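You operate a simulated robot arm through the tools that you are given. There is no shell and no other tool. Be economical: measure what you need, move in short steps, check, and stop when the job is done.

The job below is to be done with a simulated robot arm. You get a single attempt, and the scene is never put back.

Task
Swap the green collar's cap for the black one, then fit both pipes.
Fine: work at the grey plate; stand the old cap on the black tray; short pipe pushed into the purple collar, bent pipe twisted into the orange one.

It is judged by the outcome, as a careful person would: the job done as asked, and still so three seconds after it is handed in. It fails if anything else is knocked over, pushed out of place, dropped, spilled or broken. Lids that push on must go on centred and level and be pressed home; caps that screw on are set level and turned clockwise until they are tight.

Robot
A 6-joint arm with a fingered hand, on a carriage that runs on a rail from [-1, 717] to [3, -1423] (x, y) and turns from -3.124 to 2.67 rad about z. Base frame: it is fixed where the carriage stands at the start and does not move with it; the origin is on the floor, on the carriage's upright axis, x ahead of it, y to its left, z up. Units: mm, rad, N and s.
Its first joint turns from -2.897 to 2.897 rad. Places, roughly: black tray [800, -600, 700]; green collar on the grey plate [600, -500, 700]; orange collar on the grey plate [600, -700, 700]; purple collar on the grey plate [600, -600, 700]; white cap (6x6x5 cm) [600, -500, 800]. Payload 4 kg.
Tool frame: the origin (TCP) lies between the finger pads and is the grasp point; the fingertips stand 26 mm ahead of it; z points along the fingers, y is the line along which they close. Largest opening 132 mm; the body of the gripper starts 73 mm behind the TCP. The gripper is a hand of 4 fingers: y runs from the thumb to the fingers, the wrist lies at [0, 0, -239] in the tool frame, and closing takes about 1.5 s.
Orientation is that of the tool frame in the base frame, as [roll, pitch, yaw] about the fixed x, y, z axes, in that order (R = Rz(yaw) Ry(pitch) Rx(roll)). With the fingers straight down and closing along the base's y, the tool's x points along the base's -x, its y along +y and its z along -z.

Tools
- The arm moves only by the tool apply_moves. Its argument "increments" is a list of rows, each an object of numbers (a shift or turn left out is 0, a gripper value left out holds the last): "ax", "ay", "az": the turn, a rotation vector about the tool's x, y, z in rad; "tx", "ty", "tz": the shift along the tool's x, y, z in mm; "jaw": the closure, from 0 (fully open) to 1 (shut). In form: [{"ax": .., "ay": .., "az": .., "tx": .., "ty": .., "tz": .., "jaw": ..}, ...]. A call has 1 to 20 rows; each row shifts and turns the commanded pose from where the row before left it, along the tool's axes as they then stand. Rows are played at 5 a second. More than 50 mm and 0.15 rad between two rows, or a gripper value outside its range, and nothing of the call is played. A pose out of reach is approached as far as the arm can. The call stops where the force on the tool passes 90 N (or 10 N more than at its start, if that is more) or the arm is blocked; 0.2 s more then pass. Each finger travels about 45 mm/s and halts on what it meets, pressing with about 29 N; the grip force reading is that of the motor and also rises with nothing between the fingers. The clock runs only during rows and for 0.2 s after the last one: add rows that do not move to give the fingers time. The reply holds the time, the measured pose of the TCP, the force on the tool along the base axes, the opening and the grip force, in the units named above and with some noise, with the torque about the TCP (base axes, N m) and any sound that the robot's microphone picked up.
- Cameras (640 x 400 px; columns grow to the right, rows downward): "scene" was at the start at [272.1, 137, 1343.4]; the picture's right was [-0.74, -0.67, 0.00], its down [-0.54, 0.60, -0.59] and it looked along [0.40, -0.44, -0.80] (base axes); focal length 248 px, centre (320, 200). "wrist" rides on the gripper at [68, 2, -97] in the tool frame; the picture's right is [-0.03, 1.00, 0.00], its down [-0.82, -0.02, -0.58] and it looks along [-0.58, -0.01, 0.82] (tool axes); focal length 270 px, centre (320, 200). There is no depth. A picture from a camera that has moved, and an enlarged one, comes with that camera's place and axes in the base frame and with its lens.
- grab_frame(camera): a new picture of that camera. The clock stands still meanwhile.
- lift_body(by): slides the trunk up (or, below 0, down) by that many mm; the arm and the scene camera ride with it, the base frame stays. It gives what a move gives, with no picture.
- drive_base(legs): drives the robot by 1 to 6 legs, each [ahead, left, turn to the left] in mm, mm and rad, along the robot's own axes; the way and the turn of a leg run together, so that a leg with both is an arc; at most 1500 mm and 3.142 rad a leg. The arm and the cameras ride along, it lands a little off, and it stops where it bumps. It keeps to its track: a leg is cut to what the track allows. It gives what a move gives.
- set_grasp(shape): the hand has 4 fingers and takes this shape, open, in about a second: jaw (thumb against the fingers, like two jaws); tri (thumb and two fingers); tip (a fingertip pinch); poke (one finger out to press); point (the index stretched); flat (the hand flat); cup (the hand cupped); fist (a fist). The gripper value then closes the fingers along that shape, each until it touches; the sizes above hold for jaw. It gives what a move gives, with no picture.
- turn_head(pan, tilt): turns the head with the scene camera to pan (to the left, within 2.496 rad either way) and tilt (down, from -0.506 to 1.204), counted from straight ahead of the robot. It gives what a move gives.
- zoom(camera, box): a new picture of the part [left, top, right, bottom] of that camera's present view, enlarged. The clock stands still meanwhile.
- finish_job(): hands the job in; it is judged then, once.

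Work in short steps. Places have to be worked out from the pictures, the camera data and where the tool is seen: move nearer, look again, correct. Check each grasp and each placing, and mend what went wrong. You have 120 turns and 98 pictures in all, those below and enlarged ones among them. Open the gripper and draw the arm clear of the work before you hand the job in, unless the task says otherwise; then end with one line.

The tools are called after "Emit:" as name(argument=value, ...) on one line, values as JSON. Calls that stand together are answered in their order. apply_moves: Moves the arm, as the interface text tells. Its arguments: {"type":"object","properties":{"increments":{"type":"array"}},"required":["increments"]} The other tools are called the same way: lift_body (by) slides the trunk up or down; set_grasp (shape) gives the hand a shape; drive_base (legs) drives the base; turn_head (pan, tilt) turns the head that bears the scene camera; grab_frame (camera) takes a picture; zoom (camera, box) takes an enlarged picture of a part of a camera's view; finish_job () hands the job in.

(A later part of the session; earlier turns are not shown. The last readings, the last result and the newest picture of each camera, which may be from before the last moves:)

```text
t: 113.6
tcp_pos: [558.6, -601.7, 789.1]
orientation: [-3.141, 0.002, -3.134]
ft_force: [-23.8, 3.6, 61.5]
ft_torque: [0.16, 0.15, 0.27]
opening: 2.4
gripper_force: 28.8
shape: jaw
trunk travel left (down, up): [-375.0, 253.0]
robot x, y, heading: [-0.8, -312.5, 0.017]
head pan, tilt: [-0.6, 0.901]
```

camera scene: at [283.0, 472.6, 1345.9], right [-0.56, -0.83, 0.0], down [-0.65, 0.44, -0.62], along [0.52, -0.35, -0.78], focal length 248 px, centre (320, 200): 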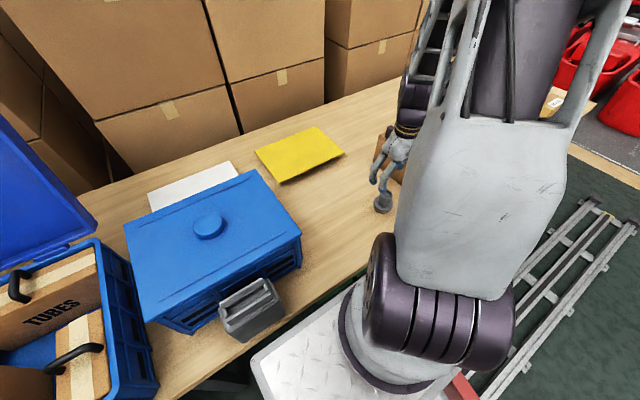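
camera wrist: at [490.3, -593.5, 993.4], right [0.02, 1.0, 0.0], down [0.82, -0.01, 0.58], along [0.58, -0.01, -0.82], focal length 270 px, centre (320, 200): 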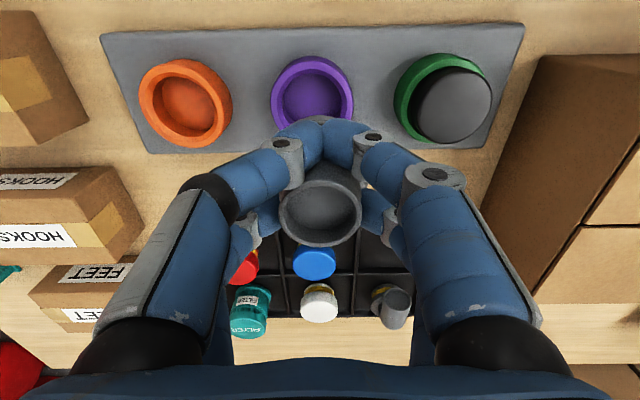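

61 N with side load. I stop and look.

Emit:
apply_moves(increments=[{"tz": -3}, {"tx": 2}, {}])

Emit:
zoom(camera="scene", box=[360, 160, 420, 220])

Emit:
zoom(camera="wrist", box=[240, 60, 400, 240])

```text
t: 114.4
tcp_pos: [557.6, -601.9, 791.0]
orientation: [-3.14, 0.003, -3.135]
ft_force: [-0.3, 0.3, 22.7]
ft_torque: [0.05, -0.22, 0.12]
opening: 1.9
gripper_force: 28.5
shape: jaw
trunk travel left (down, up): [-375.0, 253.0]
robot x, y, heading: [0.3, -315.2, 0.017]
head pan, tilt: [-0.6, 0.901]
```

```text
6.67 times, centred on (390, 190) of scene
camera zoom: at [283.5, -162.5, 1345.9], right [-0.56, -0.83, 0.0], down [-0.65, 0.44, -0.62], along [0.52, -0.35, -0.78], focal length 1652 px, centre (-147, 267)
```

zoom: 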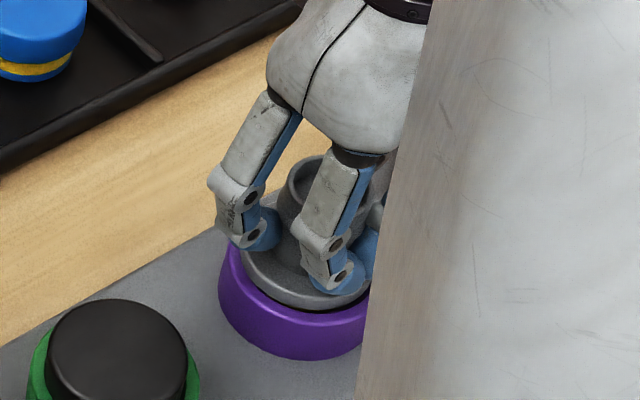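

```text
2.22 times, centred on (320, 150) of wrist
camera zoom: at [489.0, -601.4, 888.0], right [0.02, 1.0, 0.0], down [0.81, -0.01, 0.58], along [0.58, -0.01, -0.82], focal length 601 px, centre (320, 311)
```

zoom: 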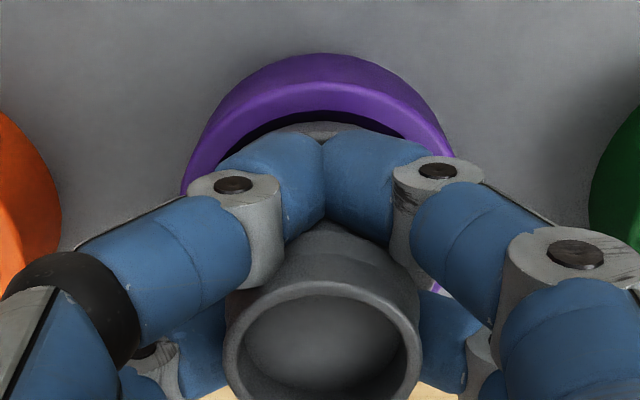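

The flange has gone down to the rim and side force is nulled. I release, rise clear, and inspect.

Emit:
apply_moves(increments=[{"tz": -1}, {"jaw": 0.4}, {}, {}, {}, {}, {"tz": -30}, {"tz": -30}, {}])

Emit:
zoom(camera="wrist", box=[200, 40, 440, 220])

Emit:
zoom(camera="scene", box=[360, 160, 420, 220])

```text
t: 116.4
tcp_pos: [556.8, -602.1, 851.3]
orientation: [-3.141, 0.001, -3.133]
ft_force: [-0.3, -0.5, -0.2]
ft_torque: [-0.01, 0.02, -0.01]
opening: 78.8
gripper_force: 0.0
shape: jaw
trunk travel left (down, up): [-375.0, 253.0]
robot x, y, heading: [1.2, -314.1, 0.006]
head pan, tilt: [-0.6, 0.901]
```

```text
2.22 times, centred on (320, 130) of wrist
camera zoom: at [488.3, -601.3, 948.6], right [0.02, 1.0, 0.0], down [0.82, -0.01, 0.58], along [0.58, -0.01, -0.82], focal length 601 px, centre (320, 356)
```

zoom: 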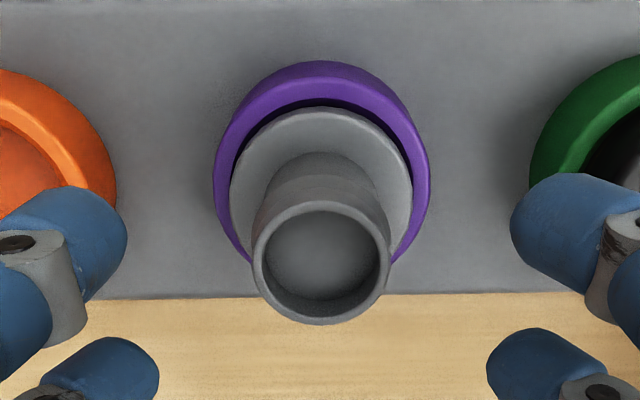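

```text
6.67 times, centred on (390, 190) of scene
camera zoom: at [284.1, -163.0, 1345.9], right [-0.56, -0.83, 0.0], down [-0.65, 0.44, -0.62], along [0.52, -0.35, -0.78], focal length 1652 px, centre (-147, 267)
```

zoom: 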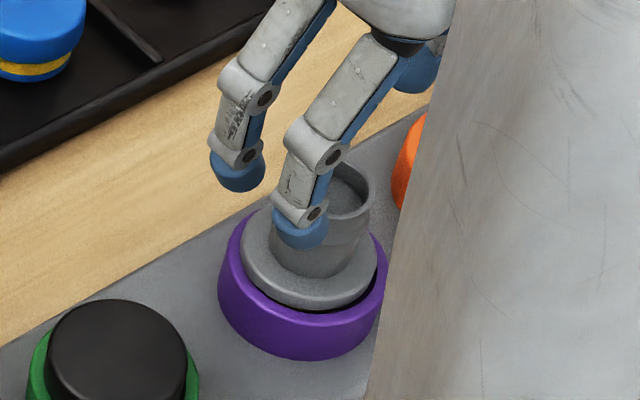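

The pipe is in and centred, but a slight dark gap remains under the flange. I press it home with a fist: raise, make a fist, and look.

Emit:
apply_moves(increments=[{"tz": -45, "tx": -3}, {"tz": -20}, {}])

Emit:
set_grasp(shape="fist")

Emit:
apply_moves(increments=[{"jaw": 1}, {}, {}, {}, {}, {}, {}])

Emit:
grab_frame(camera="wrist")

Emit:
zoom(camera="scene", box=[340, 110, 440, 210])

```text
t: 117.2
tcp_pos: [559.4, -601.7, 919.1]
orientation: [-3.141, 0.001, -3.135]
ft_force: [0.1, -0.3, -0.7]
ft_torque: [0.0, 0.03, 0.0]
opening: 79.0
gripper_force: 0.0
shape: jaw
trunk travel left (down, up): [-375.0, 253.0]
robot x, y, heading: [3.3, -316.2, 0.013]
head pan, tilt: [-0.6, 0.901]
```

```text
t: 118.1
tcp_pos: [559.2, -604.7, 918.4]
orientation: [3.141, -0.001, -3.136]
ft_force: [0.6, -1.3, 0.1]
ft_torque: [0.03, 0.0, -0.01]
opening: 0.2
gripper_force: 0.1
shape: fist
trunk travel left (down, up): [-375.0, 253.0]
robot x, y, heading: [-2.1, -314.3, 0.011]
head pan, tilt: [-0.6, 0.901]
```

```text
t: 119.7
tcp_pos: [560.1, -603.0, 918.5]
orientation: [3.141, -0.001, -3.135]
ft_force: [0.0, -0.5, -0.4]
ft_torque: [0.02, 0.01, -0.02]
opening: 0.0
gripper_force: 0.0
shape: fist
trunk travel left (down, up): [-375.0, 253.0]
robot x, y, heading: [-3.2, -314.8, 0.011]
head pan, tilt: [-0.6, 0.901]
```

```text
30 pictures are left
camera wrist: at [490.6, -602.1, 1015.2], right [0.02, 1.0, 0.0], down [0.82, -0.01, 0.58], along [0.58, -0.01, -0.82], focal length 270 px, centre (320, 200)
```

wrist: 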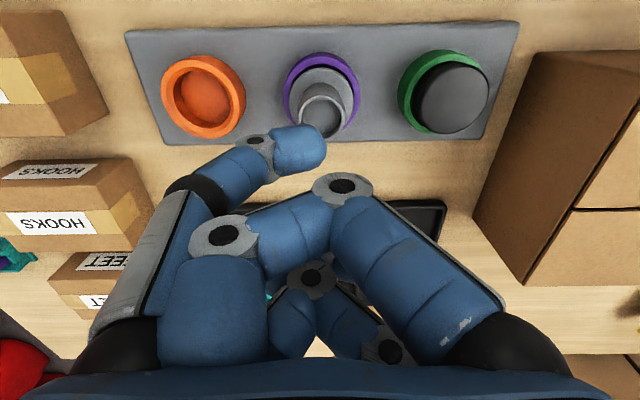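

```text
4.00 times, centred on (390, 160) of scene
camera zoom: at [284.1, -163.0, 1345.9], right [-0.56, -0.83, 0.0], down [-0.65, 0.44, -0.62], along [0.52, -0.35, -0.78], focal length 991 px, centre (40, 360)
```

zoom: 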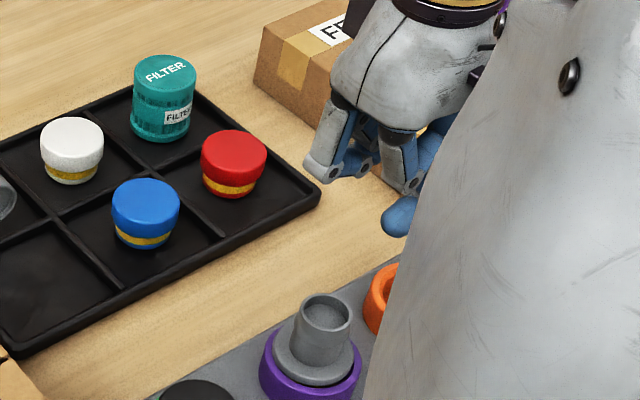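

The fist is uneven. Instead I return to jaw, cage the tube again with the fingertips resting on the flange, and press through the fingertips.

Emit:
set_grasp(shape="jaw")

Emit:
apply_moves(increments=[{"jaw": 0.4}, {}, {"tz": 45}, {"tz": 45}, {"tz": 28}, {"tz": 5}, {}, {"jaw": 1}, {}, {}, {}, {}, {}, {}])

```text
t: 120.6
tcp_pos: [558.7, -602.5, 919.0]
orientation: [3.141, 0.0, -3.135]
ft_force: [-0.1, -0.5, -0.1]
ft_torque: [0.01, 0.03, -0.04]
opening: 131.9
gripper_force: 0.0
shape: jaw
trunk travel left (down, up): [-375.0, 253.0]
robot x, y, heading: [-0.2, -313.3, 0.013]
head pan, tilt: [-0.6, 0.901]
```

```text
t: 123.6
tcp_pos: [559.4, -601.6, 794.3]
orientation: [3.141, -0.002, -3.134]
ft_force: [-0.5, 0.9, -0.3]
ft_torque: [-0.13, -0.06, 0.0]
opening: 8.5
gripper_force: 28.6
shape: jaw
trunk travel left (down, up): [-375.0, 253.0]
robot x, y, heading: [1.3, -316.0, 0.01]
head pan, tilt: [-0.6, 0.901]
```

Emit:
apply_moves(increments=[{"tz": 2}, {"tz": 2}, {"tz": 2}, {}])

Emit:
apply_moves(increments=[{"tz": 2}, {"tz": 2}, {"tz": 2}, {}])

```text
t: 124.6
tcp_pos: [558.8, -601.6, 789.9]
orientation: [-3.14, 0.003, -3.136]
ft_force: [-9.6, 15.0, 55.8]
ft_torque: [0.26, 0.03, 0.02]
opening: 9.4
gripper_force: 29.0
shape: jaw
trunk travel left (down, up): [-375.0, 253.0]
robot x, y, heading: [3.6, -313.3, 0.015]
head pan, tilt: [-0.6, 0.901]
```

```text
t: 125.6
tcp_pos: [559.0, -601.5, 785.4]
orientation: [-3.138, 0.003, -3.133]
ft_force: [4.5, 17.3, 80.9]
ft_torque: [0.61, -0.25, 0.3]
opening: 11.1
gripper_force: 28.8
shape: jaw
trunk travel left (down, up): [-375.0, 253.0]
robot x, y, heading: [1.8, -313.4, 0.01]
head pan, tilt: [-0.6, 0.901]
```

81 N applied and it moved ~4 mm. Release and inspect.

Emit:
apply_moves(increments=[{"tz": -5}, {"jaw": 0.4}, {}, {}, {}, {}, {"tz": -30}, {"tz": -35}, {}])

Emit:
zoom(camera="wrist", box=[200, 40, 440, 220])

Emit:
zoom(camera="scene", box=[360, 160, 420, 220])

```text
t: 127.6
tcp_pos: [561.5, -602.0, 852.2]
orientation: [3.141, 0.001, -3.136]
ft_force: [0.8, -0.1, 0.0]
ft_torque: [0.02, 0.01, 0.01]
opening: 78.8
gripper_force: 0.0
shape: jaw
trunk travel left (down, up): [-375.0, 253.0]
robot x, y, heading: [1.5, -315.4, 0.009]
head pan, tilt: [-0.6, 0.901]
```

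```text
2.22 times, centred on (320, 130) of wrist
camera zoom: at [492.4, -600.6, 949.4], right [0.02, 1.0, 0.0], down [0.82, -0.01, 0.58], along [0.58, -0.01, -0.82], focal length 601 px, centre (320, 356)
```

zoom: 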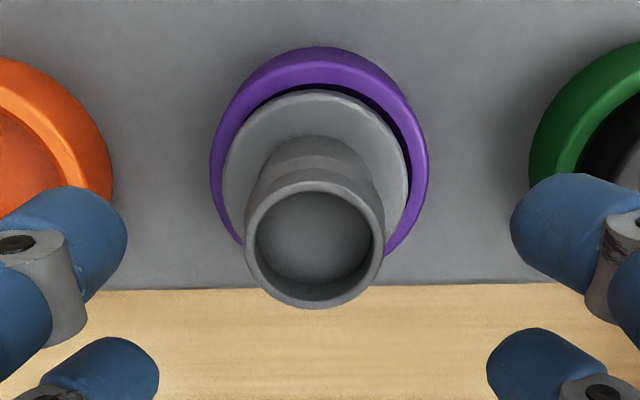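

```text
6.67 times, centred on (390, 190) of scene
camera zoom: at [284.1, -163.0, 1345.9], right [-0.56, -0.83, 0.0], down [-0.65, 0.44, -0.62], along [0.52, -0.35, -0.78], focal length 1652 px, centre (-147, 267)
```

zoom: 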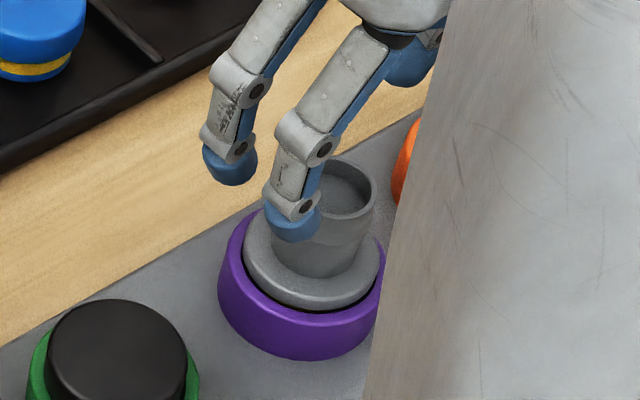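

Pipe is seated on the collar floor, level and within a millimetre of centre. Next the bent pipe near (884, -488): raise and move to view it.

Emit:
apply_moves(increments=[{"tz": -35}, {"tx": -45, "ty": 23}, {"tx": -45, "ty": 23}, {"tx": -45, "ty": 23}, {"tx": -45, "ty": 23}, {"tx": -45, "ty": 22}, {"tx": -40}, {}, {}])

Emit:
grab_frame(camera="wrist")

Emit:
zoom(camera="scene", box=[270, 100, 350, 180])

```text
refused: row 2 steps farther than a row can; nothing moved
```

```text
26 pictures are left
camera wrist: at [492.4, -600.6, 949.4], right [0.02, 1.0, 0.0], down [0.82, -0.01, 0.58], along [0.58, -0.01, -0.82], focal length 270 px, centre (320, 200)
```

wrist: 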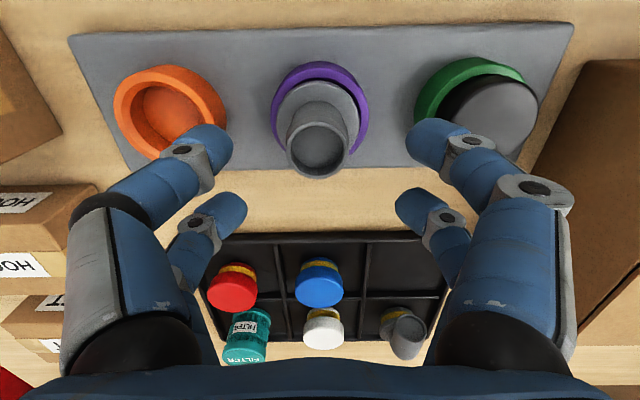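

```text
5.00 times, centred on (310, 140) of scene
camera zoom: at [284.1, -163.0, 1345.9], right [-0.56, -0.83, 0.0], down [-0.65, 0.44, -0.62], along [0.52, -0.35, -0.78], focal length 1239 px, centre (370, 500)
```

zoom: 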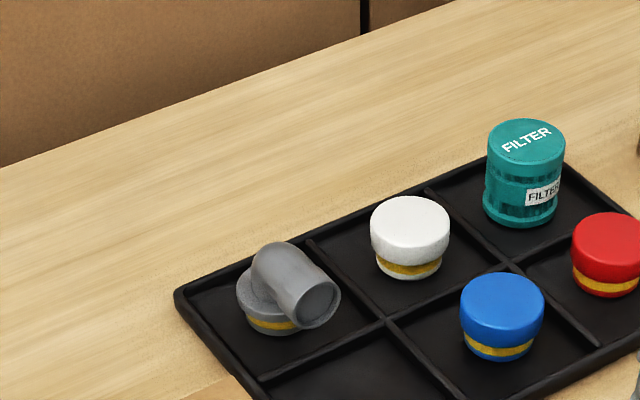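

Emit:
apply_moves(increments=[{"tz": -35}, {"tx": -40, "ty": 19}, {"tx": -40, "ty": 19}, {"tx": -40, "ty": 19}, {"tx": -40, "ty": 19}, {"tx": -40, "ty": 19}, {"tx": -40, "ty": 19}, {}, {}])

Emit:
grab_frame(camera="wrist")

```text
t: 129.6
tcp_pos: [800.3, -486.5, 889.8]
orientation: [3.141, 0.0, -3.135]
ft_force: [1.1, -0.6, 0.6]
ft_torque: [0.02, 0.0, 0.0]
opening: 78.8
gripper_force: 0.1
shape: jaw
trunk travel left (down, up): [-375.0, 253.0]
robot x, y, heading: [-0.2, -319.4, 0.008]
head pan, tilt: [-0.6, 0.901]
```

```text
24 pictures are left
camera wrist: at [732.1, -486.4, 986.4], right [0.02, 1.0, 0.0], down [0.82, -0.02, 0.58], along [0.58, -0.01, -0.82], focal length 270 px, centre (320, 200)
```

wrist: 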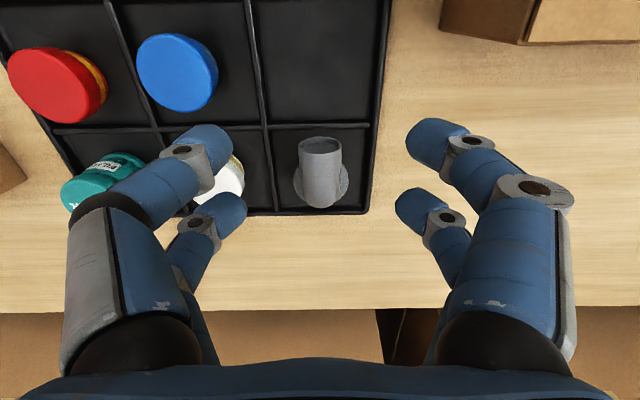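

Bent pipe axis at about (887, -488), leg pointing −x. I position so the finger pairs straddle the leg and bend (TCP x≈869), and descend.

Emit:
apply_moves(increments=[{"tx": -35}, {"tx": -34}, {}, {"tz": 40}, {"tz": 40}, {"tz": 20}, {}])

Emit:
grab_frame(camera="wrist")

```text
t: 131.2
tcp_pos: [870.5, -485.1, 787.1]
orientation: [-3.141, 0.002, -3.134]
ft_force: [0.2, -0.7, 0.1]
ft_torque: [0.01, -0.02, 0.0]
opening: 78.7
gripper_force: 0.1
shape: jaw
trunk travel left (down, up): [-375.0, 253.0]
robot x, y, heading: [4.1, -313.5, 0.007]
head pan, tilt: [-0.6, 0.901]
```

```text
23 pictures are left
camera wrist: at [800.6, -484.1, 884.6], right [0.02, 1.0, 0.0], down [0.82, -0.01, 0.58], along [0.58, -0.01, -0.82], focal length 270 px, centre (320, 200)
```

wrist: 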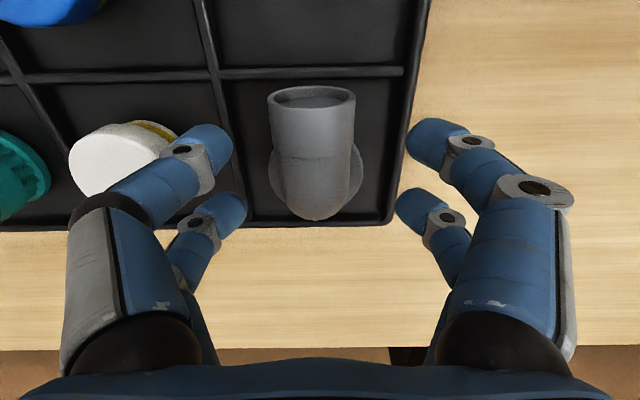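

The pipe is ~3 mm to −y and I want the rear pair a bit further forward; adjust, descend and close.

Emit:
apply_moves(increments=[{"tx": 7, "ty": -3}, {"tz": 12}, {"tz": 8}, {}, {"jaw": 1}, {}, {}, {}, {}, {}, {}, {}])

Emit:
apply_moves(increments=[{"tz": -5}, {"tz": -15}, {"tz": -30}, {}])

Emit:
grab_frame(camera="wrist")

Emit:
zoom(camera="scene", box=[270, 90, 350, 170])

```text
t: 133.8
tcp_pos: [862.3, -488.9, 768.7]
orientation: [3.14, 0.0, -3.133]
ft_force: [-0.2, -1.5, 0.5]
ft_torque: [-0.03, 0.01, 0.0]
opening: 27.5
gripper_force: 28.9
shape: jaw
trunk travel left (down, up): [-375.0, 253.0]
robot x, y, heading: [3.2, -317.2, 0.009]
head pan, tilt: [-0.6, 0.901]
```

```text
t: 134.8
tcp_pos: [862.0, -488.4, 818.6]
orientation: [3.142, 0.001, -3.134]
ft_force: [0.1, 0.0, -0.5]
ft_torque: [0.03, 0.0, -0.04]
opening: 27.1
gripper_force: 29.4
shape: jaw
trunk travel left (down, up): [-375.0, 253.0]
robot x, y, heading: [-3.4, -311.7, 0.01]
head pan, tilt: [-0.6, 0.901]
```

```text
22 pictures are left
camera wrist: at [794.1, -488.4, 915.2], right [0.02, 1.0, 0.0], down [0.82, -0.01, 0.58], along [0.58, -0.01, -0.82], focal length 270 px, centre (320, 200)
```

wrist: 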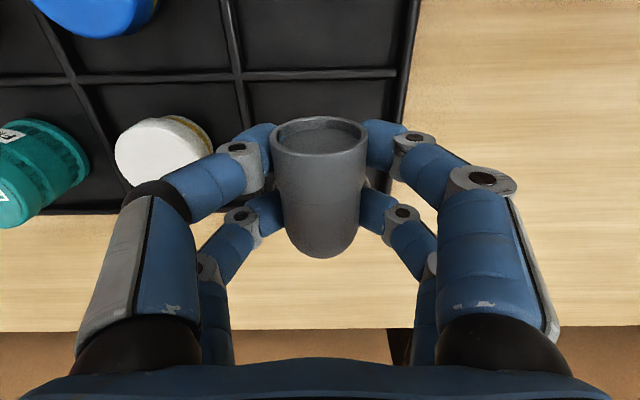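

```text
5.00 times, centred on (310, 130) of scene
camera zoom: at [284.1, -163.0, 1345.9], right [-0.56, -0.83, 0.0], down [-0.65, 0.44, -0.62], along [0.52, -0.35, -0.78], focal length 1239 px, centre (370, 550)
```

zoom: 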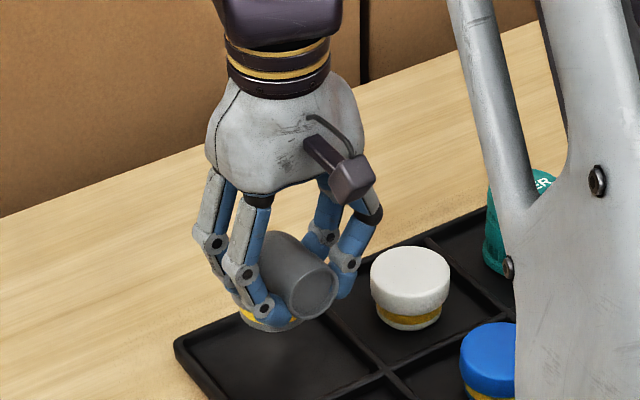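

Excellent grip: leg held by both pairs, base level, its axis ~22 mm ahead (+x) of the TCP. Raise and carry to the orange collar.

Emit:
apply_moves(increments=[{"tz": -45}, {"tz": -45}, {"tx": 35.7, "ty": -25.2}, {"tx": 35.7, "ty": -25.2}, {"tx": 35.7, "ty": -25.2}, {"tx": 35.7, "ty": -25.2}, {"tx": 35.7, "ty": -25.2}, {"tx": 35.7, "ty": -25.2}, {"tx": 35.7, "ty": -25.2}, {"tx": 35.7, "ty": -25.2}, {"tx": 35.7, "ty": -25.2}, {}, {}])

Emit:
grab_frame(camera="wrist")

```text
t: 137.6
tcp_pos: [542.1, -718.0, 907.1]
orientation: [-3.14, 0.0, -3.135]
ft_force: [0.9, -0.3, -1.6]
ft_torque: [0.01, 0.04, 0.02]
opening: 27.3
gripper_force: 29.1
shape: jaw
trunk travel left (down, up): [-375.0, 253.0]
robot x, y, heading: [-0.6, -315.3, 0.013]
head pan, tilt: [-0.6, 0.901]
```

```text
20 pictures are left
camera wrist: at [473.1, -717.6, 1004.7], right [0.02, 1.0, 0.0], down [0.82, -0.01, 0.58], along [0.58, -0.01, -0.82], focal length 270 px, centre (320, 200)
```

wrist: 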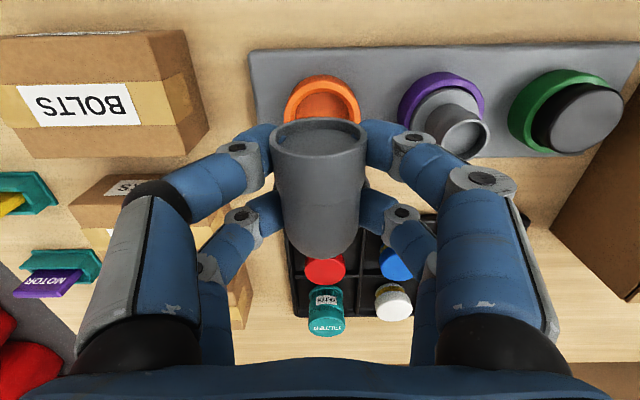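

Aligned to about a millimetre by estimate. Lower to just above the rim and check from the scene camera.

Emit:
apply_moves(increments=[{"tz": 40}, {"tz": 32}, {"tz": 6}, {}])

Emit:
turn_head(pan=-0.75, tilt=0.9)

Emit:
grab_frame(camera="scene")

Emit:
zoom(camera="wrist", box=[220, 60, 420, 270])

```text
t: 138.6
tcp_pos: [542.6, -719.6, 829.7]
orientation: [-3.141, 0.0, -3.133]
ft_force: [-0.4, -0.3, -1.4]
ft_torque: [-0.02, 0.02, -0.04]
opening: 27.0
gripper_force: 28.5
shape: jaw
trunk travel left (down, up): [-375.0, 253.0]
robot x, y, heading: [3.7, -313.6, 0.011]
head pan, tilt: [-0.6, 0.901]
```

```text
t: 139.3
tcp_pos: [542.6, -719.3, 831.2]
orientation: [3.141, -0.002, -3.136]
ft_force: [0.1, 0.0, -0.5]
ft_torque: [0.02, 0.02, -0.01]
opening: 27.1
gripper_force: 28.8
shape: jaw
trunk travel left (down, up): [-375.0, 253.0]
robot x, y, heading: [2.5, -313.6, 0.011]
head pan, tilt: [-0.75, 0.901]
```

```text
19 pictures are left
camera scene: at [277.1, -171.9, 1345.9], right [-0.67, -0.74, 0.0], down [-0.58, 0.53, -0.62], along [0.46, -0.42, -0.78], focal length 248 px, centre (320, 200)
```

scene: 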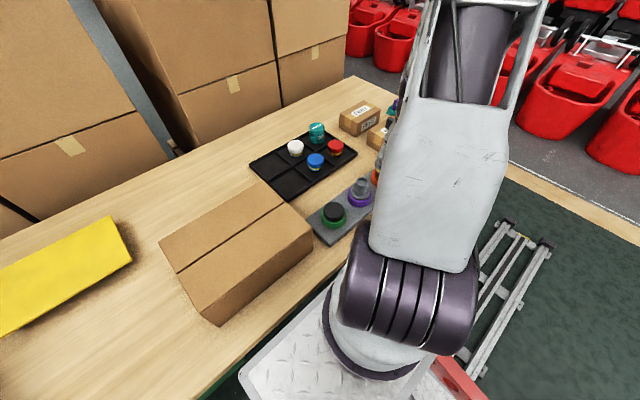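

```text
1.90 times, centred on (320, 165) of wrist
camera zoom: at [473.6, -717.8, 926.8], right [0.02, 1.0, 0.0], down [0.82, -0.01, 0.58], along [0.58, -0.01, -0.82], focal length 515 px, centre (320, 267)
```

zoom: 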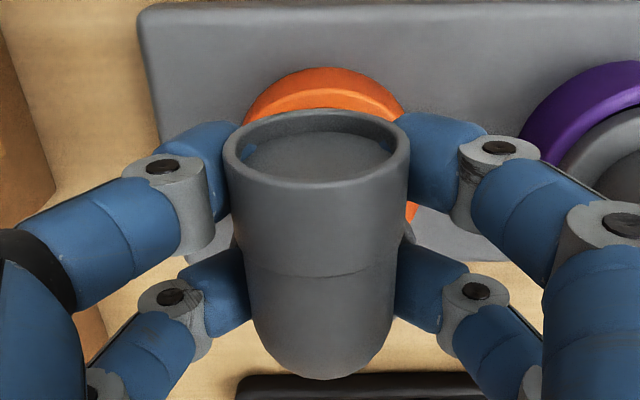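

Orange is hidden from the scene camera; the wrist view suggests shifting +1 mm in y. Lower with force monitoring.

Emit:
apply_moves(increments=[{"ty": 1, "tz": 4}, {"tz": 3}, {"tz": 2}, {"tz": 2}, {"tz": 2}, {}])

Emit:
apply_moves(increments=[{"tz": 2}, {"tz": 2}, {}])

```text
t: 140.7
tcp_pos: [542.1, -718.7, 816.1]
orientation: [-3.141, -0.001, -3.134]
ft_force: [0.0, -0.3, -0.4]
ft_torque: [0.0, 0.0, -0.04]
opening: 27.0
gripper_force: 29.5
shape: jaw
trunk travel left (down, up): [-375.0, 253.0]
robot x, y, heading: [1.6, -316.3, 0.012]
head pan, tilt: [-0.75, 0.901]
```

```text
t: 141.5
tcp_pos: [543.1, -717.8, 812.0]
orientation: [-3.142, 0.001, -3.135]
ft_force: [0.0, -0.1, -1.1]
ft_torque: [0.01, 0.01, 0.01]
opening: 27.0
gripper_force: 28.8
shape: jaw
trunk travel left (down, up): [-375.0, 253.0]
robot x, y, heading: [3.6, -317.5, 0.014]
head pan, tilt: [-0.75, 0.901]
```

No contact past the rim level — it's entering. Continue.

Emit:
apply_moves(increments=[{"tz": 2}, {"tz": 2}, {"tz": 2}, {"tz": 2}, {}])

Emit:
apply_moves(increments=[{"tz": 2}, {"tz": 2}, {"tz": 2}, {}])

```text
t: 142.7
tcp_pos: [540.0, -716.9, 805.6]
orientation: [3.14, 0.002, -3.137]
ft_force: [-31.0, 2.1, 38.2]
ft_torque: [0.07, -0.06, 0.1]
opening: 28.6
gripper_force: 28.8
shape: jaw
trunk travel left (down, up): [-375.0, 253.0]
robot x, y, heading: [5.8, -317.6, 0.01]
head pan, tilt: [-0.75, 0.901]
```

```text
t: 143.7
tcp_pos: [537.8, -718.2, 799.1]
orientation: [3.139, -0.001, -3.138]
ft_force: [-33.0, 5.4, 41.8]
ft_torque: [0.17, -0.32, 0.24]
opening: 30.4
gripper_force: 29.2
shape: jaw
trunk travel left (down, up): [-375.0, 253.0]
robot x, y, heading: [2.7, -312.2, 0.008]
head pan, tilt: [-0.75, 0.901]
stopped in row 4: the force on the tool passed its limit at 90 N (the readings are from after the stop); the commanded pose is now the measured one
```

Strong −x reaction: the pipe is too far +x. Back off, shift −4 mm in x, and retry.

Emit:
apply_moves(increments=[{"tz": -6}, {"tz": -6}, {"tx": 2}, {}])

Emit:
apply_moves(increments=[{"tz": 3}, {"tz": 2}, {"tz": 2}, {}])

```text
t: 144.7
tcp_pos: [538.4, -717.5, 808.6]
orientation: [3.141, -0.001, -3.136]
ft_force: [0.1, -0.1, -0.2]
ft_torque: [0.01, 0.03, 0.03]
opening: 28.8
gripper_force: 28.3
shape: jaw
trunk travel left (down, up): [-375.0, 253.0]
robot x, y, heading: [3.3, -316.7, 0.013]
head pan, tilt: [-0.75, 0.901]
```

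```text
t: 145.7
tcp_pos: [538.5, -717.9, 803.7]
orientation: [3.141, -0.003, -3.135]
ft_force: [-4.2, 0.8, 7.5]
ft_torque: [-0.05, -0.11, -0.01]
opening: 28.8
gripper_force: 28.8
shape: jaw
trunk travel left (down, up): [-375.0, 253.0]
robot x, y, heading: [0.9, -319.5, 0.005]
head pan, tilt: [-0.75, 0.901]
```

Emit:
apply_moves(increments=[{"tz": -2, "tx": 2}, {"tz": 2}, {"tz": 2}, {"tz": 2}, {}])

Emit:
zoom(camera="wrist", box=[220, 60, 420, 270])

```text
t: 146.9
tcp_pos: [534.2, -718.2, 799.3]
orientation: [3.141, -0.001, -3.137]
ft_force: [-22.0, 3.6, 24.5]
ft_torque: [-0.02, -0.13, 0.04]
opening: 28.8
gripper_force: 29.2
shape: jaw
trunk travel left (down, up): [-375.0, 253.0]
robot x, y, heading: [2.4, -308.8, 0.01]
head pan, tilt: [-0.75, 0.901]
```

```text
1.90 times, centred on (320, 165) of wrist
camera zoom: at [466.3, -716.8, 896.9], right [0.02, 1.0, 0.0], down [0.82, -0.02, 0.58], along [0.58, -0.01, -0.82], focal length 515 px, centre (320, 267)
```

zoom: 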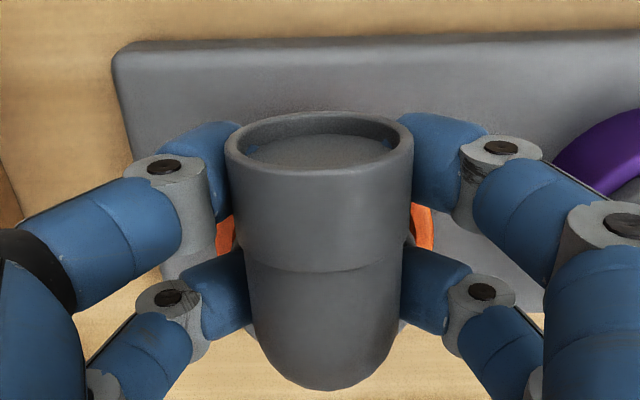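

The contact is still on the chamfer on the +x side. Lift 4, shift −4 more, lower again.

Emit:
apply_moves(increments=[{"tz": -4}, {"tx": 3}, {"tz": 2}, {"tz": 2}, {"tz": 2}, {}])

Emit:
apply_moves(increments=[{"tz": 2}, {"tz": 1}, {}])

```text
t: 148.3
tcp_pos: [533.4, -717.7, 798.3]
orientation: [3.141, 0.001, -3.137]
ft_force: [-0.5, 1.7, 11.6]
ft_torque: [0.1, -0.05, 0.05]
opening: 28.5
gripper_force: 29.4
shape: jaw
trunk travel left (down, up): [-375.0, 253.0]
robot x, y, heading: [5.1, -316.0, 0.006]
head pan, tilt: [-0.75, 0.901]
```

```text
t: 149.1
tcp_pos: [533.2, -717.8, 794.8]
orientation: [-3.139, 0.0, -3.136]
ft_force: [-4.0, 2.6, 43.0]
ft_torque: [0.08, -0.12, 0.01]
opening: 29.0
gripper_force: 29.2
shape: jaw
trunk travel left (down, up): [-375.0, 253.0]
robot x, y, heading: [3.1, -315.2, 0.013]
head pan, tilt: [-0.75, 0.901]
```

Seated with side force near zero (43 N down). Now twist clockwise about the collar axis (~28 mm ahead of the TCP), relieving some pressure.

Emit:
apply_moves(increments=[{"tz": -1}, {"az": 0.1, "ty": 2.8}, {"az": 0.1, "ty": 2.8}, {"az": 0.1, "ty": 2.8}, {}])

Emit:
apply_moves(increments=[{"az": 0.1, "ty": 2.8}, {"az": 0.1, "ty": 2.8}, {"az": 0.1, "ty": 2.8}, {}])

```text
t: 150.3
tcp_pos: [533.2, -709.7, 797.1]
orientation: [-3.141, -0.001, 2.845]
ft_force: [-0.9, -3.9, 20.8]
ft_torque: [-0.18, -0.15, 0.04]
opening: 29.1
gripper_force: 28.8
shape: jaw
trunk travel left (down, up): [-375.0, 253.0]
robot x, y, heading: [-2.3, -316.0, 0.004]
head pan, tilt: [-0.75, 0.901]
```

```text
t: 151.3
tcp_pos: [536.2, -702.0, 796.4]
orientation: [-3.141, -0.002, 2.544]
ft_force: [-4.0, -1.8, 19.9]
ft_torque: [-0.1, 0.06, 0.0]
opening: 29.0
gripper_force: 29.1
shape: jaw
trunk travel left (down, up): [-375.0, 253.0]
robot x, y, heading: [-3.5, -313.4, 0.007]
head pan, tilt: [-0.75, 0.901]
```

Turning smoothly with little resistance. Continue.

Emit:
apply_moves(increments=[{"az": 0.1, "ty": 2.8}, {"az": 0.1, "ty": 2.8}, {"az": 0.1, "ty": 2.8}, {"az": 0.1, "ty": 2.8}, {}])

Emit:
grab_frame(camera="wrist")

```text
t: 152.5
tcp_pos: [544.9, -695.0, 795.9]
orientation: [3.142, -0.001, 2.145]
ft_force: [-0.4, 0.4, 0.3]
ft_torque: [0.05, 0.01, -0.02]
opening: 28.6
gripper_force: 28.9
shape: jaw
trunk travel left (down, up): [-375.0, 253.0]
robot x, y, heading: [-1.6, -315.1, 0.008]
head pan, tilt: [-0.75, 0.901]
```

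```text
16 pictures are left
camera wrist: at [509.6, -636.0, 892.1], right [0.85, 0.52, 0.0], down [0.43, -0.7, 0.58], along [0.3, -0.49, -0.82], focal length 270 px, centre (320, 200)
```

wrist: 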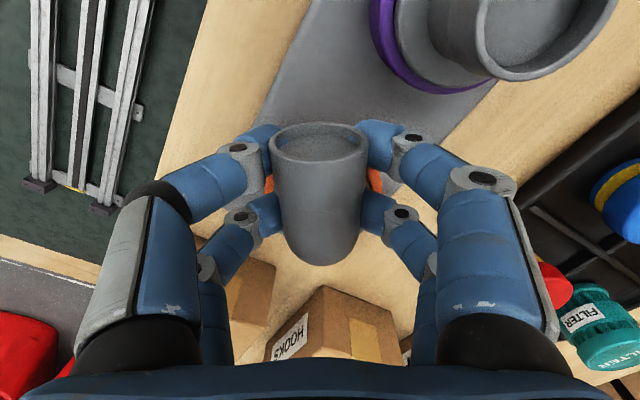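

Fz fell from 20 N to 0 at constant height: the pipe is sinking as it turns — it's engaging. I add a little down-pressure and keep turning.

Emit:
apply_moves(increments=[{"tz": 1.5}, {"tz": 1}, {}])

Emit:
apply_moves(increments=[{"az": 0.1, "ty": 2.8}, {"az": 0.1, "ty": 2.8}, {"az": 0.1, "ty": 2.8}, {}])

```text
t: 153.3
tcp_pos: [545.1, -694.1, 793.3]
orientation: [3.14, -0.001, 2.146]
ft_force: [0.4, 0.0, -1.5]
ft_torque: [0.0, 0.03, -0.01]
opening: 28.7
gripper_force: 29.3
shape: jaw
trunk travel left (down, up): [-375.0, 253.0]
robot x, y, heading: [2.1, -313.0, 0.006]
head pan, tilt: [-0.75, 0.901]
```

```text
t: 154.3
tcp_pos: [552.7, -689.6, 793.3]
orientation: [-3.14, -0.002, 1.844]
ft_force: [0.4, 0.0, -1.1]
ft_torque: [0.01, -0.06, 0.04]
opening: 28.3
gripper_force: 29.3
shape: jaw
trunk travel left (down, up): [-375.0, 253.0]
robot x, y, heading: [0.1, -318.8, 0.011]
head pan, tilt: [-0.75, 0.901]
```

No contact at all now: it had slipped off the chamfer into the bore. Lower until it bottoms.

Emit:
apply_moves(increments=[{"tz": 2}, {"tz": 2}, {"tz": 1}, {}])

Emit:
apply_moves(increments=[{"tz": 1.5}, {"tz": 1.5}, {"tz": 1.5}, {}])

```text
t: 155.3
tcp_pos: [552.8, -689.5, 788.2]
orientation: [-3.139, -0.003, 1.847]
ft_force: [-1.2, 1.0, -12.5]
ft_torque: [-0.09, 0.02, 0.04]
opening: 27.6
gripper_force: 29.0
shape: jaw
trunk travel left (down, up): [-375.0, 253.0]
robot x, y, heading: [0.5, -315.0, 0.012]
head pan, tilt: [-0.75, 0.901]
```

```text
t: 156.3
tcp_pos: [551.4, -689.6, 784.6]
orientation: [3.141, 0.001, 1.847]
ft_force: [-0.1, 14.3, 42.0]
ft_torque: [-0.16, -0.19, -0.01]
opening: 28.4
gripper_force: 28.8
shape: jaw
trunk travel left (down, up): [-375.0, 253.0]
robot x, y, heading: [0.6, -315.9, 0.007]
head pan, tilt: [-0.75, 0.901]
```

A pull-in (−12 N) and then a hard bottom at 784.6: it's seated. Now twist clockwise until tight.

Emit:
apply_moves(increments=[{"tz": -1}, {"az": 0.1, "ty": 2.8}, {"az": 0.1, "ty": 2.8}, {}])

Emit:
apply_moves(increments=[{"az": 0.1, "ty": 2.8}, {"az": 0.1, "ty": 2.8}, {}])

```text
t: 157.3
tcp_pos: [556.2, -689.0, 784.7]
orientation: [-3.139, -0.002, 1.646]
ft_force: [-16.9, 7.6, 27.7]
ft_torque: [-0.11, 0.27, 2.04]
opening: 31.1
gripper_force: 29.1
shape: jaw
trunk travel left (down, up): [-375.0, 253.0]
robot x, y, heading: [1.8, -313.1, 0.009]
head pan, tilt: [-0.75, 0.901]
```

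```text
t: 158.1
tcp_pos: [560.3, -690.8, 785.2]
orientation: [3.142, 0.0, 1.451]
ft_force: [-40.0, -13.9, 23.4]
ft_torque: [-0.35, 0.4, 4.52]
opening: 36.8
gripper_force: 29.4
shape: jaw
trunk travel left (down, up): [-375.0, 253.0]
robot x, y, heading: [3.5, -313.3, 0.01]
head pan, tilt: [-0.75, 0.901]
```

Torque climbed to 4.5 N m — tight. Release, rise clear, and look.

Emit:
apply_moves(increments=[{"jaw": 0.4}, {}, {}, {}, {}, {"tz": -20}, {"tz": -40}, {"tz": -40}, {}])

Emit:
grab_frame(camera="wrist")

```text
t: 160.1
tcp_pos: [562.3, -687.0, 883.6]
orientation: [-3.141, -0.002, 1.448]
ft_force: [-0.2, -0.1, 0.2]
ft_torque: [0.0, -0.01, -0.04]
opening: 78.7
gripper_force: 0.0
shape: jaw
trunk travel left (down, up): [-375.0, 253.0]
robot x, y, heading: [0.5, -311.2, 0.008]
head pan, tilt: [-0.75, 0.901]
```

```text
15 pictures are left
camera wrist: at [573.2, -620.3, 981.0], right [0.99, -0.15, 0.0], down [-0.12, -0.81, 0.58], along [-0.09, -0.57, -0.82], focal length 270 px, centre (320, 200)
```

wrist: 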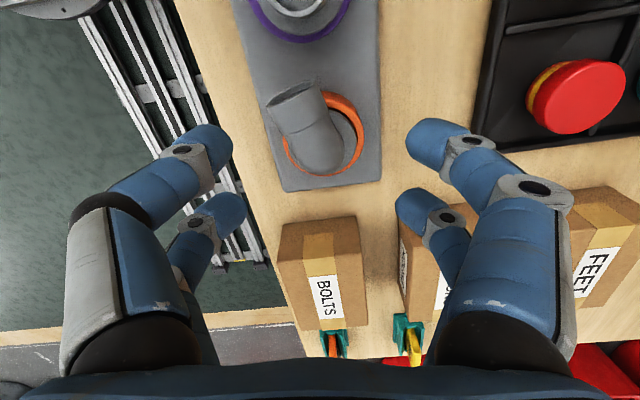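

Emit:
zoom(camera="wrist", box=[240, 60, 400, 200])

```text
2.86 times, centred on (320, 130) of wrist
camera zoom: at [573.2, -620.3, 981.0], right [0.99, -0.15, 0.0], down [-0.12, -0.81, 0.58], along [-0.09, -0.57, -0.82], focal length 772 px, centre (320, 400)
```

zoom: 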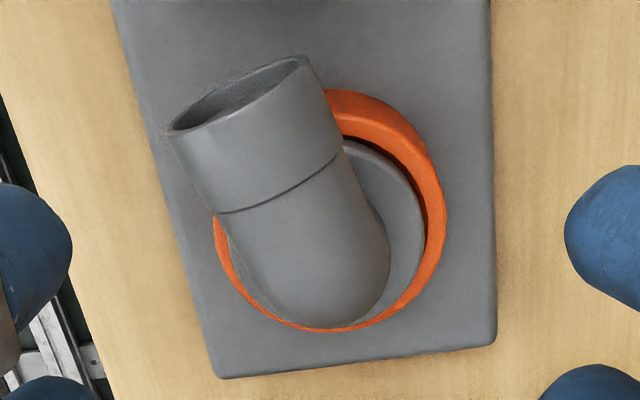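

The bent pipe's flange sits level inside the orange collar and is tight. Now I unwind the wrist and go back over the green collar to verify the black cap.

Emit:
apply_moves(increments=[{"tz": -25}, {"az": -0.14}, {"az": -0.14}, {"az": -0.14}, {"az": -0.14}, {"az": -0.14}, {"az": -0.14}, {"az": -0.14}, {"az": -0.14}, {"az": -0.14}, {"az": -0.14}, {"az": -0.14}, {"az": -0.14}, {"az": -0.017}, {"ty": 45}, {"ty": 45}, {}])

Emit:
drive_base(legs=[[0, 112, 0]])

Emit:
apply_moves(increments=[{"tz": 40}, {"tz": 20}, {}])

Emit:
zoom(camera="wrist", box=[130, 40, 410, 215])

Emit:
zoom(camera="scene", box=[330, 130, 430, 230])

```text
t: 163.7
tcp_pos: [564.3, -598.5, 908.8]
orientation: [-3.141, -0.002, -3.14]
ft_force: [-0.2, 0.7, -0.4]
ft_torque: [0.01, -0.01, 0.01]
opening: 78.7
gripper_force: 0.1
shape: jaw
trunk travel left (down, up): [-375.0, 253.0]
robot x, y, heading: [1.3, -313.2, 0.006]
head pan, tilt: [-0.75, 0.901]
```

```text
t: 164.9
tcp_pos: [562.6, -488.7, 909.0]
orientation: [3.141, -0.002, 3.137]
ft_force: [-0.7, 0.8, 0.5]
ft_torque: [-0.02, 0.03, 0.0]
opening: 78.7
gripper_force: 0.1
shape: jaw
trunk travel left (down, up): [-375.0, 253.0]
robot x, y, heading: [-0.1, -200.4, 0.004]
head pan, tilt: [-0.75, 0.901]
```

```text
t: 165.7
tcp_pos: [562.5, -489.2, 849.9]
orientation: [-3.141, -0.001, 3.138]
ft_force: [-0.1, 0.9, 0.5]
ft_torque: [0.01, 0.0, 0.01]
opening: 78.6
gripper_force: 0.0
shape: jaw
trunk travel left (down, up): [-375.0, 253.0]
robot x, y, heading: [-0.3, -206.2, 0.004]
head pan, tilt: [-0.75, 0.901]
```

```text
2.29 times, centred on (270, 128) of wrist
camera zoom: at [494.5, -487.9, 946.9], right [0.03, 1.0, 0.0], down [0.82, -0.02, 0.58], along [0.58, -0.02, -0.82], focal length 618 px, centre (434, 366)
```

zoom: 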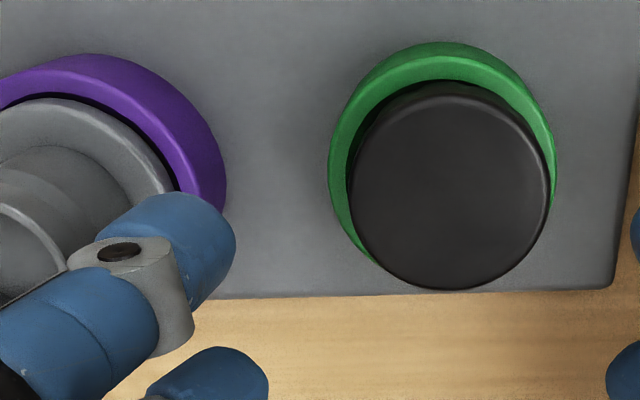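

```text
4.00 times, centred on (380, 180) of scene
camera zoom: at [277.5, -61.5, 1346.0], right [-0.68, -0.73, 0.0], down [-0.58, 0.53, -0.62], along [0.46, -0.42, -0.78], focal length 991 px, centre (80, 280)
```

zoom: 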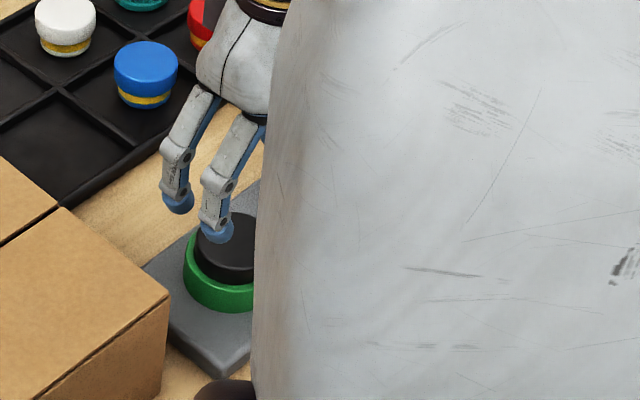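

The cap is ~2 mm toward +y in its collar. I regrip it, check whether it's free, re-centre, press, and turn it clockwise again.

Emit:
apply_moves(increments=[{"ty": 4, "tz": 30}, {"tz": 25}, {"tz": 14}, {}, {"jaw": 1}, {}, {}, {}, {}, {}, {}, {}])

Emit:
apply_moves(increments=[{"ty": -1}, {"ty": -1}, {}])

```text
t: 168.3
tcp_pos: [561.4, -485.1, 780.3]
orientation: [3.14, -0.001, 3.138]
ft_force: [-0.1, 0.3, -4.5]
ft_torque: [-0.03, 0.04, -0.01]
opening: 41.0
gripper_force: 28.9
shape: jaw
trunk travel left (down, up): [-375.0, 253.0]
robot x, y, heading: [1.6, -203.8, 0.005]
head pan, tilt: [-0.75, 0.901]
```

```text
t: 169.1
tcp_pos: [561.7, -486.9, 779.4]
orientation: [3.14, 0.001, 3.141]
ft_force: [0.4, 8.0, 3.0]
ft_torque: [0.15, 0.02, -0.04]
opening: 40.4
gripper_force: 29.1
shape: jaw
trunk travel left (down, up): [-375.0, 253.0]
robot x, y, heading: [4.4, -205.5, -0.0]
head pan, tilt: [-0.75, 0.901]
```

Emit:
apply_moves(increments=[{"tz": -1}, {"tz": -1}, {"tz": -1}, {}])

```text
t: 170.1
tcp_pos: [563.1, -487.9, 783.3]
orientation: [3.14, 0.0, 3.137]
ft_force: [0.3, -0.4, -0.7]
ft_torque: [0.01, -0.01, -0.01]
opening: 40.6
gripper_force: 29.3
shape: jaw
trunk travel left (down, up): [-375.0, 253.0]
robot x, y, heading: [1.1, -201.9, 0.006]
head pan, tilt: [-0.75, 0.901]
```

It seems to lift freely. I lift 8 mm more to confirm with a picture.

Emit:
apply_moves(increments=[{"tz": -4}, {"tz": -4}, {}])

Emit:
zoom(camera="wrist", box=[220, 70, 420, 250])

```text
t: 170.9
tcp_pos: [562.0, -487.3, 791.3]
orientation: [3.142, -0.001, 3.139]
ft_force: [-0.4, 0.8, 0.4]
ft_torque: [0.01, 0.02, -0.02]
opening: 40.3
gripper_force: 29.3
shape: jaw
trunk travel left (down, up): [-375.0, 253.0]
robot x, y, heading: [-0.5, -202.0, 0.006]
head pan, tilt: [-0.75, 0.901]
```

```text
2.22 times, centred on (320, 160) of wrist
camera zoom: at [494.2, -486.0, 887.5], right [0.03, 1.0, 0.0], down [0.82, -0.02, 0.58], along [0.58, -0.02, -0.82], focal length 601 px, centre (320, 289)
```

zoom: 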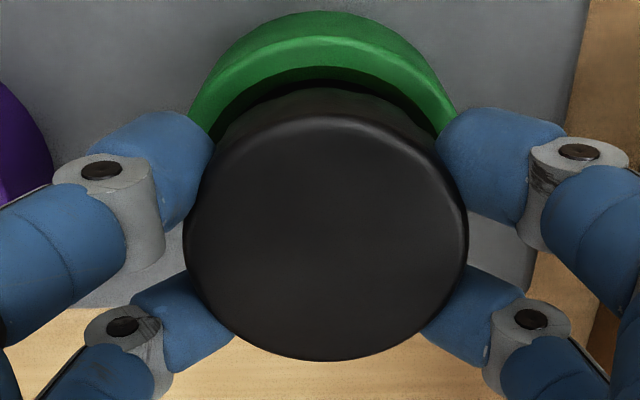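

The cap is just a slip fit, same as the white one was (it also lifted with no force). I re-centre (+2 x, −0.7 y), lower it, and watch the side forces.

Emit:
apply_moves(increments=[{"tx": -2, "ty": -0.7}, {"tz": 3}, {"tz": 3}, {"tz": 2}, {}])

Emit:
apply_moves(increments=[{"tz": 1}, {"tz": 1}, {"tz": 1}, {"tz": 1}, {}])

```text
t: 172.1
tcp_pos: [564.5, -487.9, 783.0]
orientation: [-3.142, -0.002, 3.138]
ft_force: [-0.9, -0.7, 0.2]
ft_torque: [0.03, 0.02, -0.01]
opening: 40.8
gripper_force: 29.2
shape: jaw
trunk travel left (down, up): [-375.0, 253.0]
robot x, y, heading: [5.3, -202.4, 0.006]
head pan, tilt: [-0.75, 0.901]
```

```text
t: 173.3
tcp_pos: [564.5, -488.7, 780.1]
orientation: [3.14, -0.001, 3.139]
ft_force: [-0.8, 3.2, 22.4]
ft_torque: [0.17, 0.05, 0.03]
opening: 40.8
gripper_force: 29.1
shape: jaw
trunk travel left (down, up): [-375.0, 253.0]
robot x, y, heading: [1.4, -202.0, 0.006]
head pan, tilt: [-0.75, 0.901]
```

Bottomed with tiny side load. Press a bit more and try a clockwise turn again, watching torque.

Emit:
apply_moves(increments=[{"tz": 1, "ty": 0.5}, {"tz": 1}, {}, {"az": 0.1}, {"az": 0.1}, {}])

Emit:
apply_moves(increments=[{"az": 0.1}, {"az": 0.1}, {"az": 0.1}, {}])

```text
t: 174.7
tcp_pos: [563.6, -486.0, 777.9]
orientation: [-3.14, 0.003, 2.946]
ft_force: [-3.0, -3.0, 60.9]
ft_torque: [-0.54, 0.25, 4.42]
opening: 43.8
gripper_force: 28.9
shape: jaw
trunk travel left (down, up): [-375.0, 253.0]
robot x, y, heading: [-0.3, -203.0, 0.007]
head pan, tilt: [-0.75, 0.901]
```

```text
t: 175.7
tcp_pos: [564.3, -489.4, 778.0]
orientation: [-3.139, 0.003, 2.635]
ft_force: [18.4, -8.7, 53.1]
ft_torque: [-0.12, 0.36, 0.01]
opening: 44.4
gripper_force: 29.0
shape: jaw
trunk travel left (down, up): [-375.0, 253.0]
robot x, y, heading: [-1.0, -204.4, 0.007]
head pan, tilt: [-0.75, 0.901]
```

Torque rose to 4.4 N m and then the fingers slipped — that looks tight. Pull test with the present grip.

Emit:
apply_moves(increments=[{"tz": -2}, {"tz": -2}, {"tz": -1}, {}])

Emit:
apply_moves(increments=[{"tz": -1}, {"tz": -1}, {}])

```text
t: 176.7
tcp_pos: [565.2, -488.5, 781.7]
orientation: [3.14, 0.001, 2.638]
ft_force: [17.0, -15.9, -5.0]
ft_torque: [-0.64, -0.63, 0.02]
opening: 41.9
gripper_force: 29.1
shape: jaw
trunk travel left (down, up): [-375.0, 253.0]
robot x, y, heading: [2.9, -199.6, 0.007]
head pan, tilt: [-0.75, 0.901]
```

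```text
t: 177.5
tcp_pos: [564.4, -486.9, 783.6]
orientation: [3.141, -0.002, 2.639]
ft_force: [13.4, -14.0, -5.6]
ft_torque: [-0.58, -0.61, 0.07]
opening: 41.8
gripper_force: 28.7
shape: jaw
trunk travel left (down, up): [-375.0, 253.0]
robot x, y, heading: [-0.3, -204.3, 0.002]
head pan, tilt: [-0.75, 0.901]
```

Side forces show the cap shifted in the hand. I move with the force (+2 x, −2 y) to null it, then push back down.

Emit:
apply_moves(increments=[{"tx": -2.7, "ty": -0.8}, {"tz": 2}, {}])

Emit:
apply_moves(increments=[{"tz": 2}, {"tz": 2}, {"tz": 1}, {}])

```text
t: 178.3
tcp_pos: [566.5, -488.6, 780.9]
orientation: [3.14, -0.004, 2.638]
ft_force: [0.3, -3.3, 0.6]
ft_torque: [-0.09, 0.01, 0.03]
opening: 42.0
gripper_force: 29.2
shape: jaw
trunk travel left (down, up): [-375.0, 253.0]
robot x, y, heading: [-3.9, -202.8, 0.003]
head pan, tilt: [-0.75, 0.901]
```

```text
t: 179.3
tcp_pos: [565.8, -490.1, 777.3]
orientation: [-3.139, 0.002, 2.639]
ft_force: [4.3, -2.3, 49.6]
ft_torque: [0.11, 0.89, -0.02]
opening: 43.2
gripper_force: 28.8
shape: jaw
trunk travel left (down, up): [-375.0, 253.0]
robot x, y, heading: [-1.3, -203.3, 0.004]
head pan, tilt: [-0.75, 0.901]
```

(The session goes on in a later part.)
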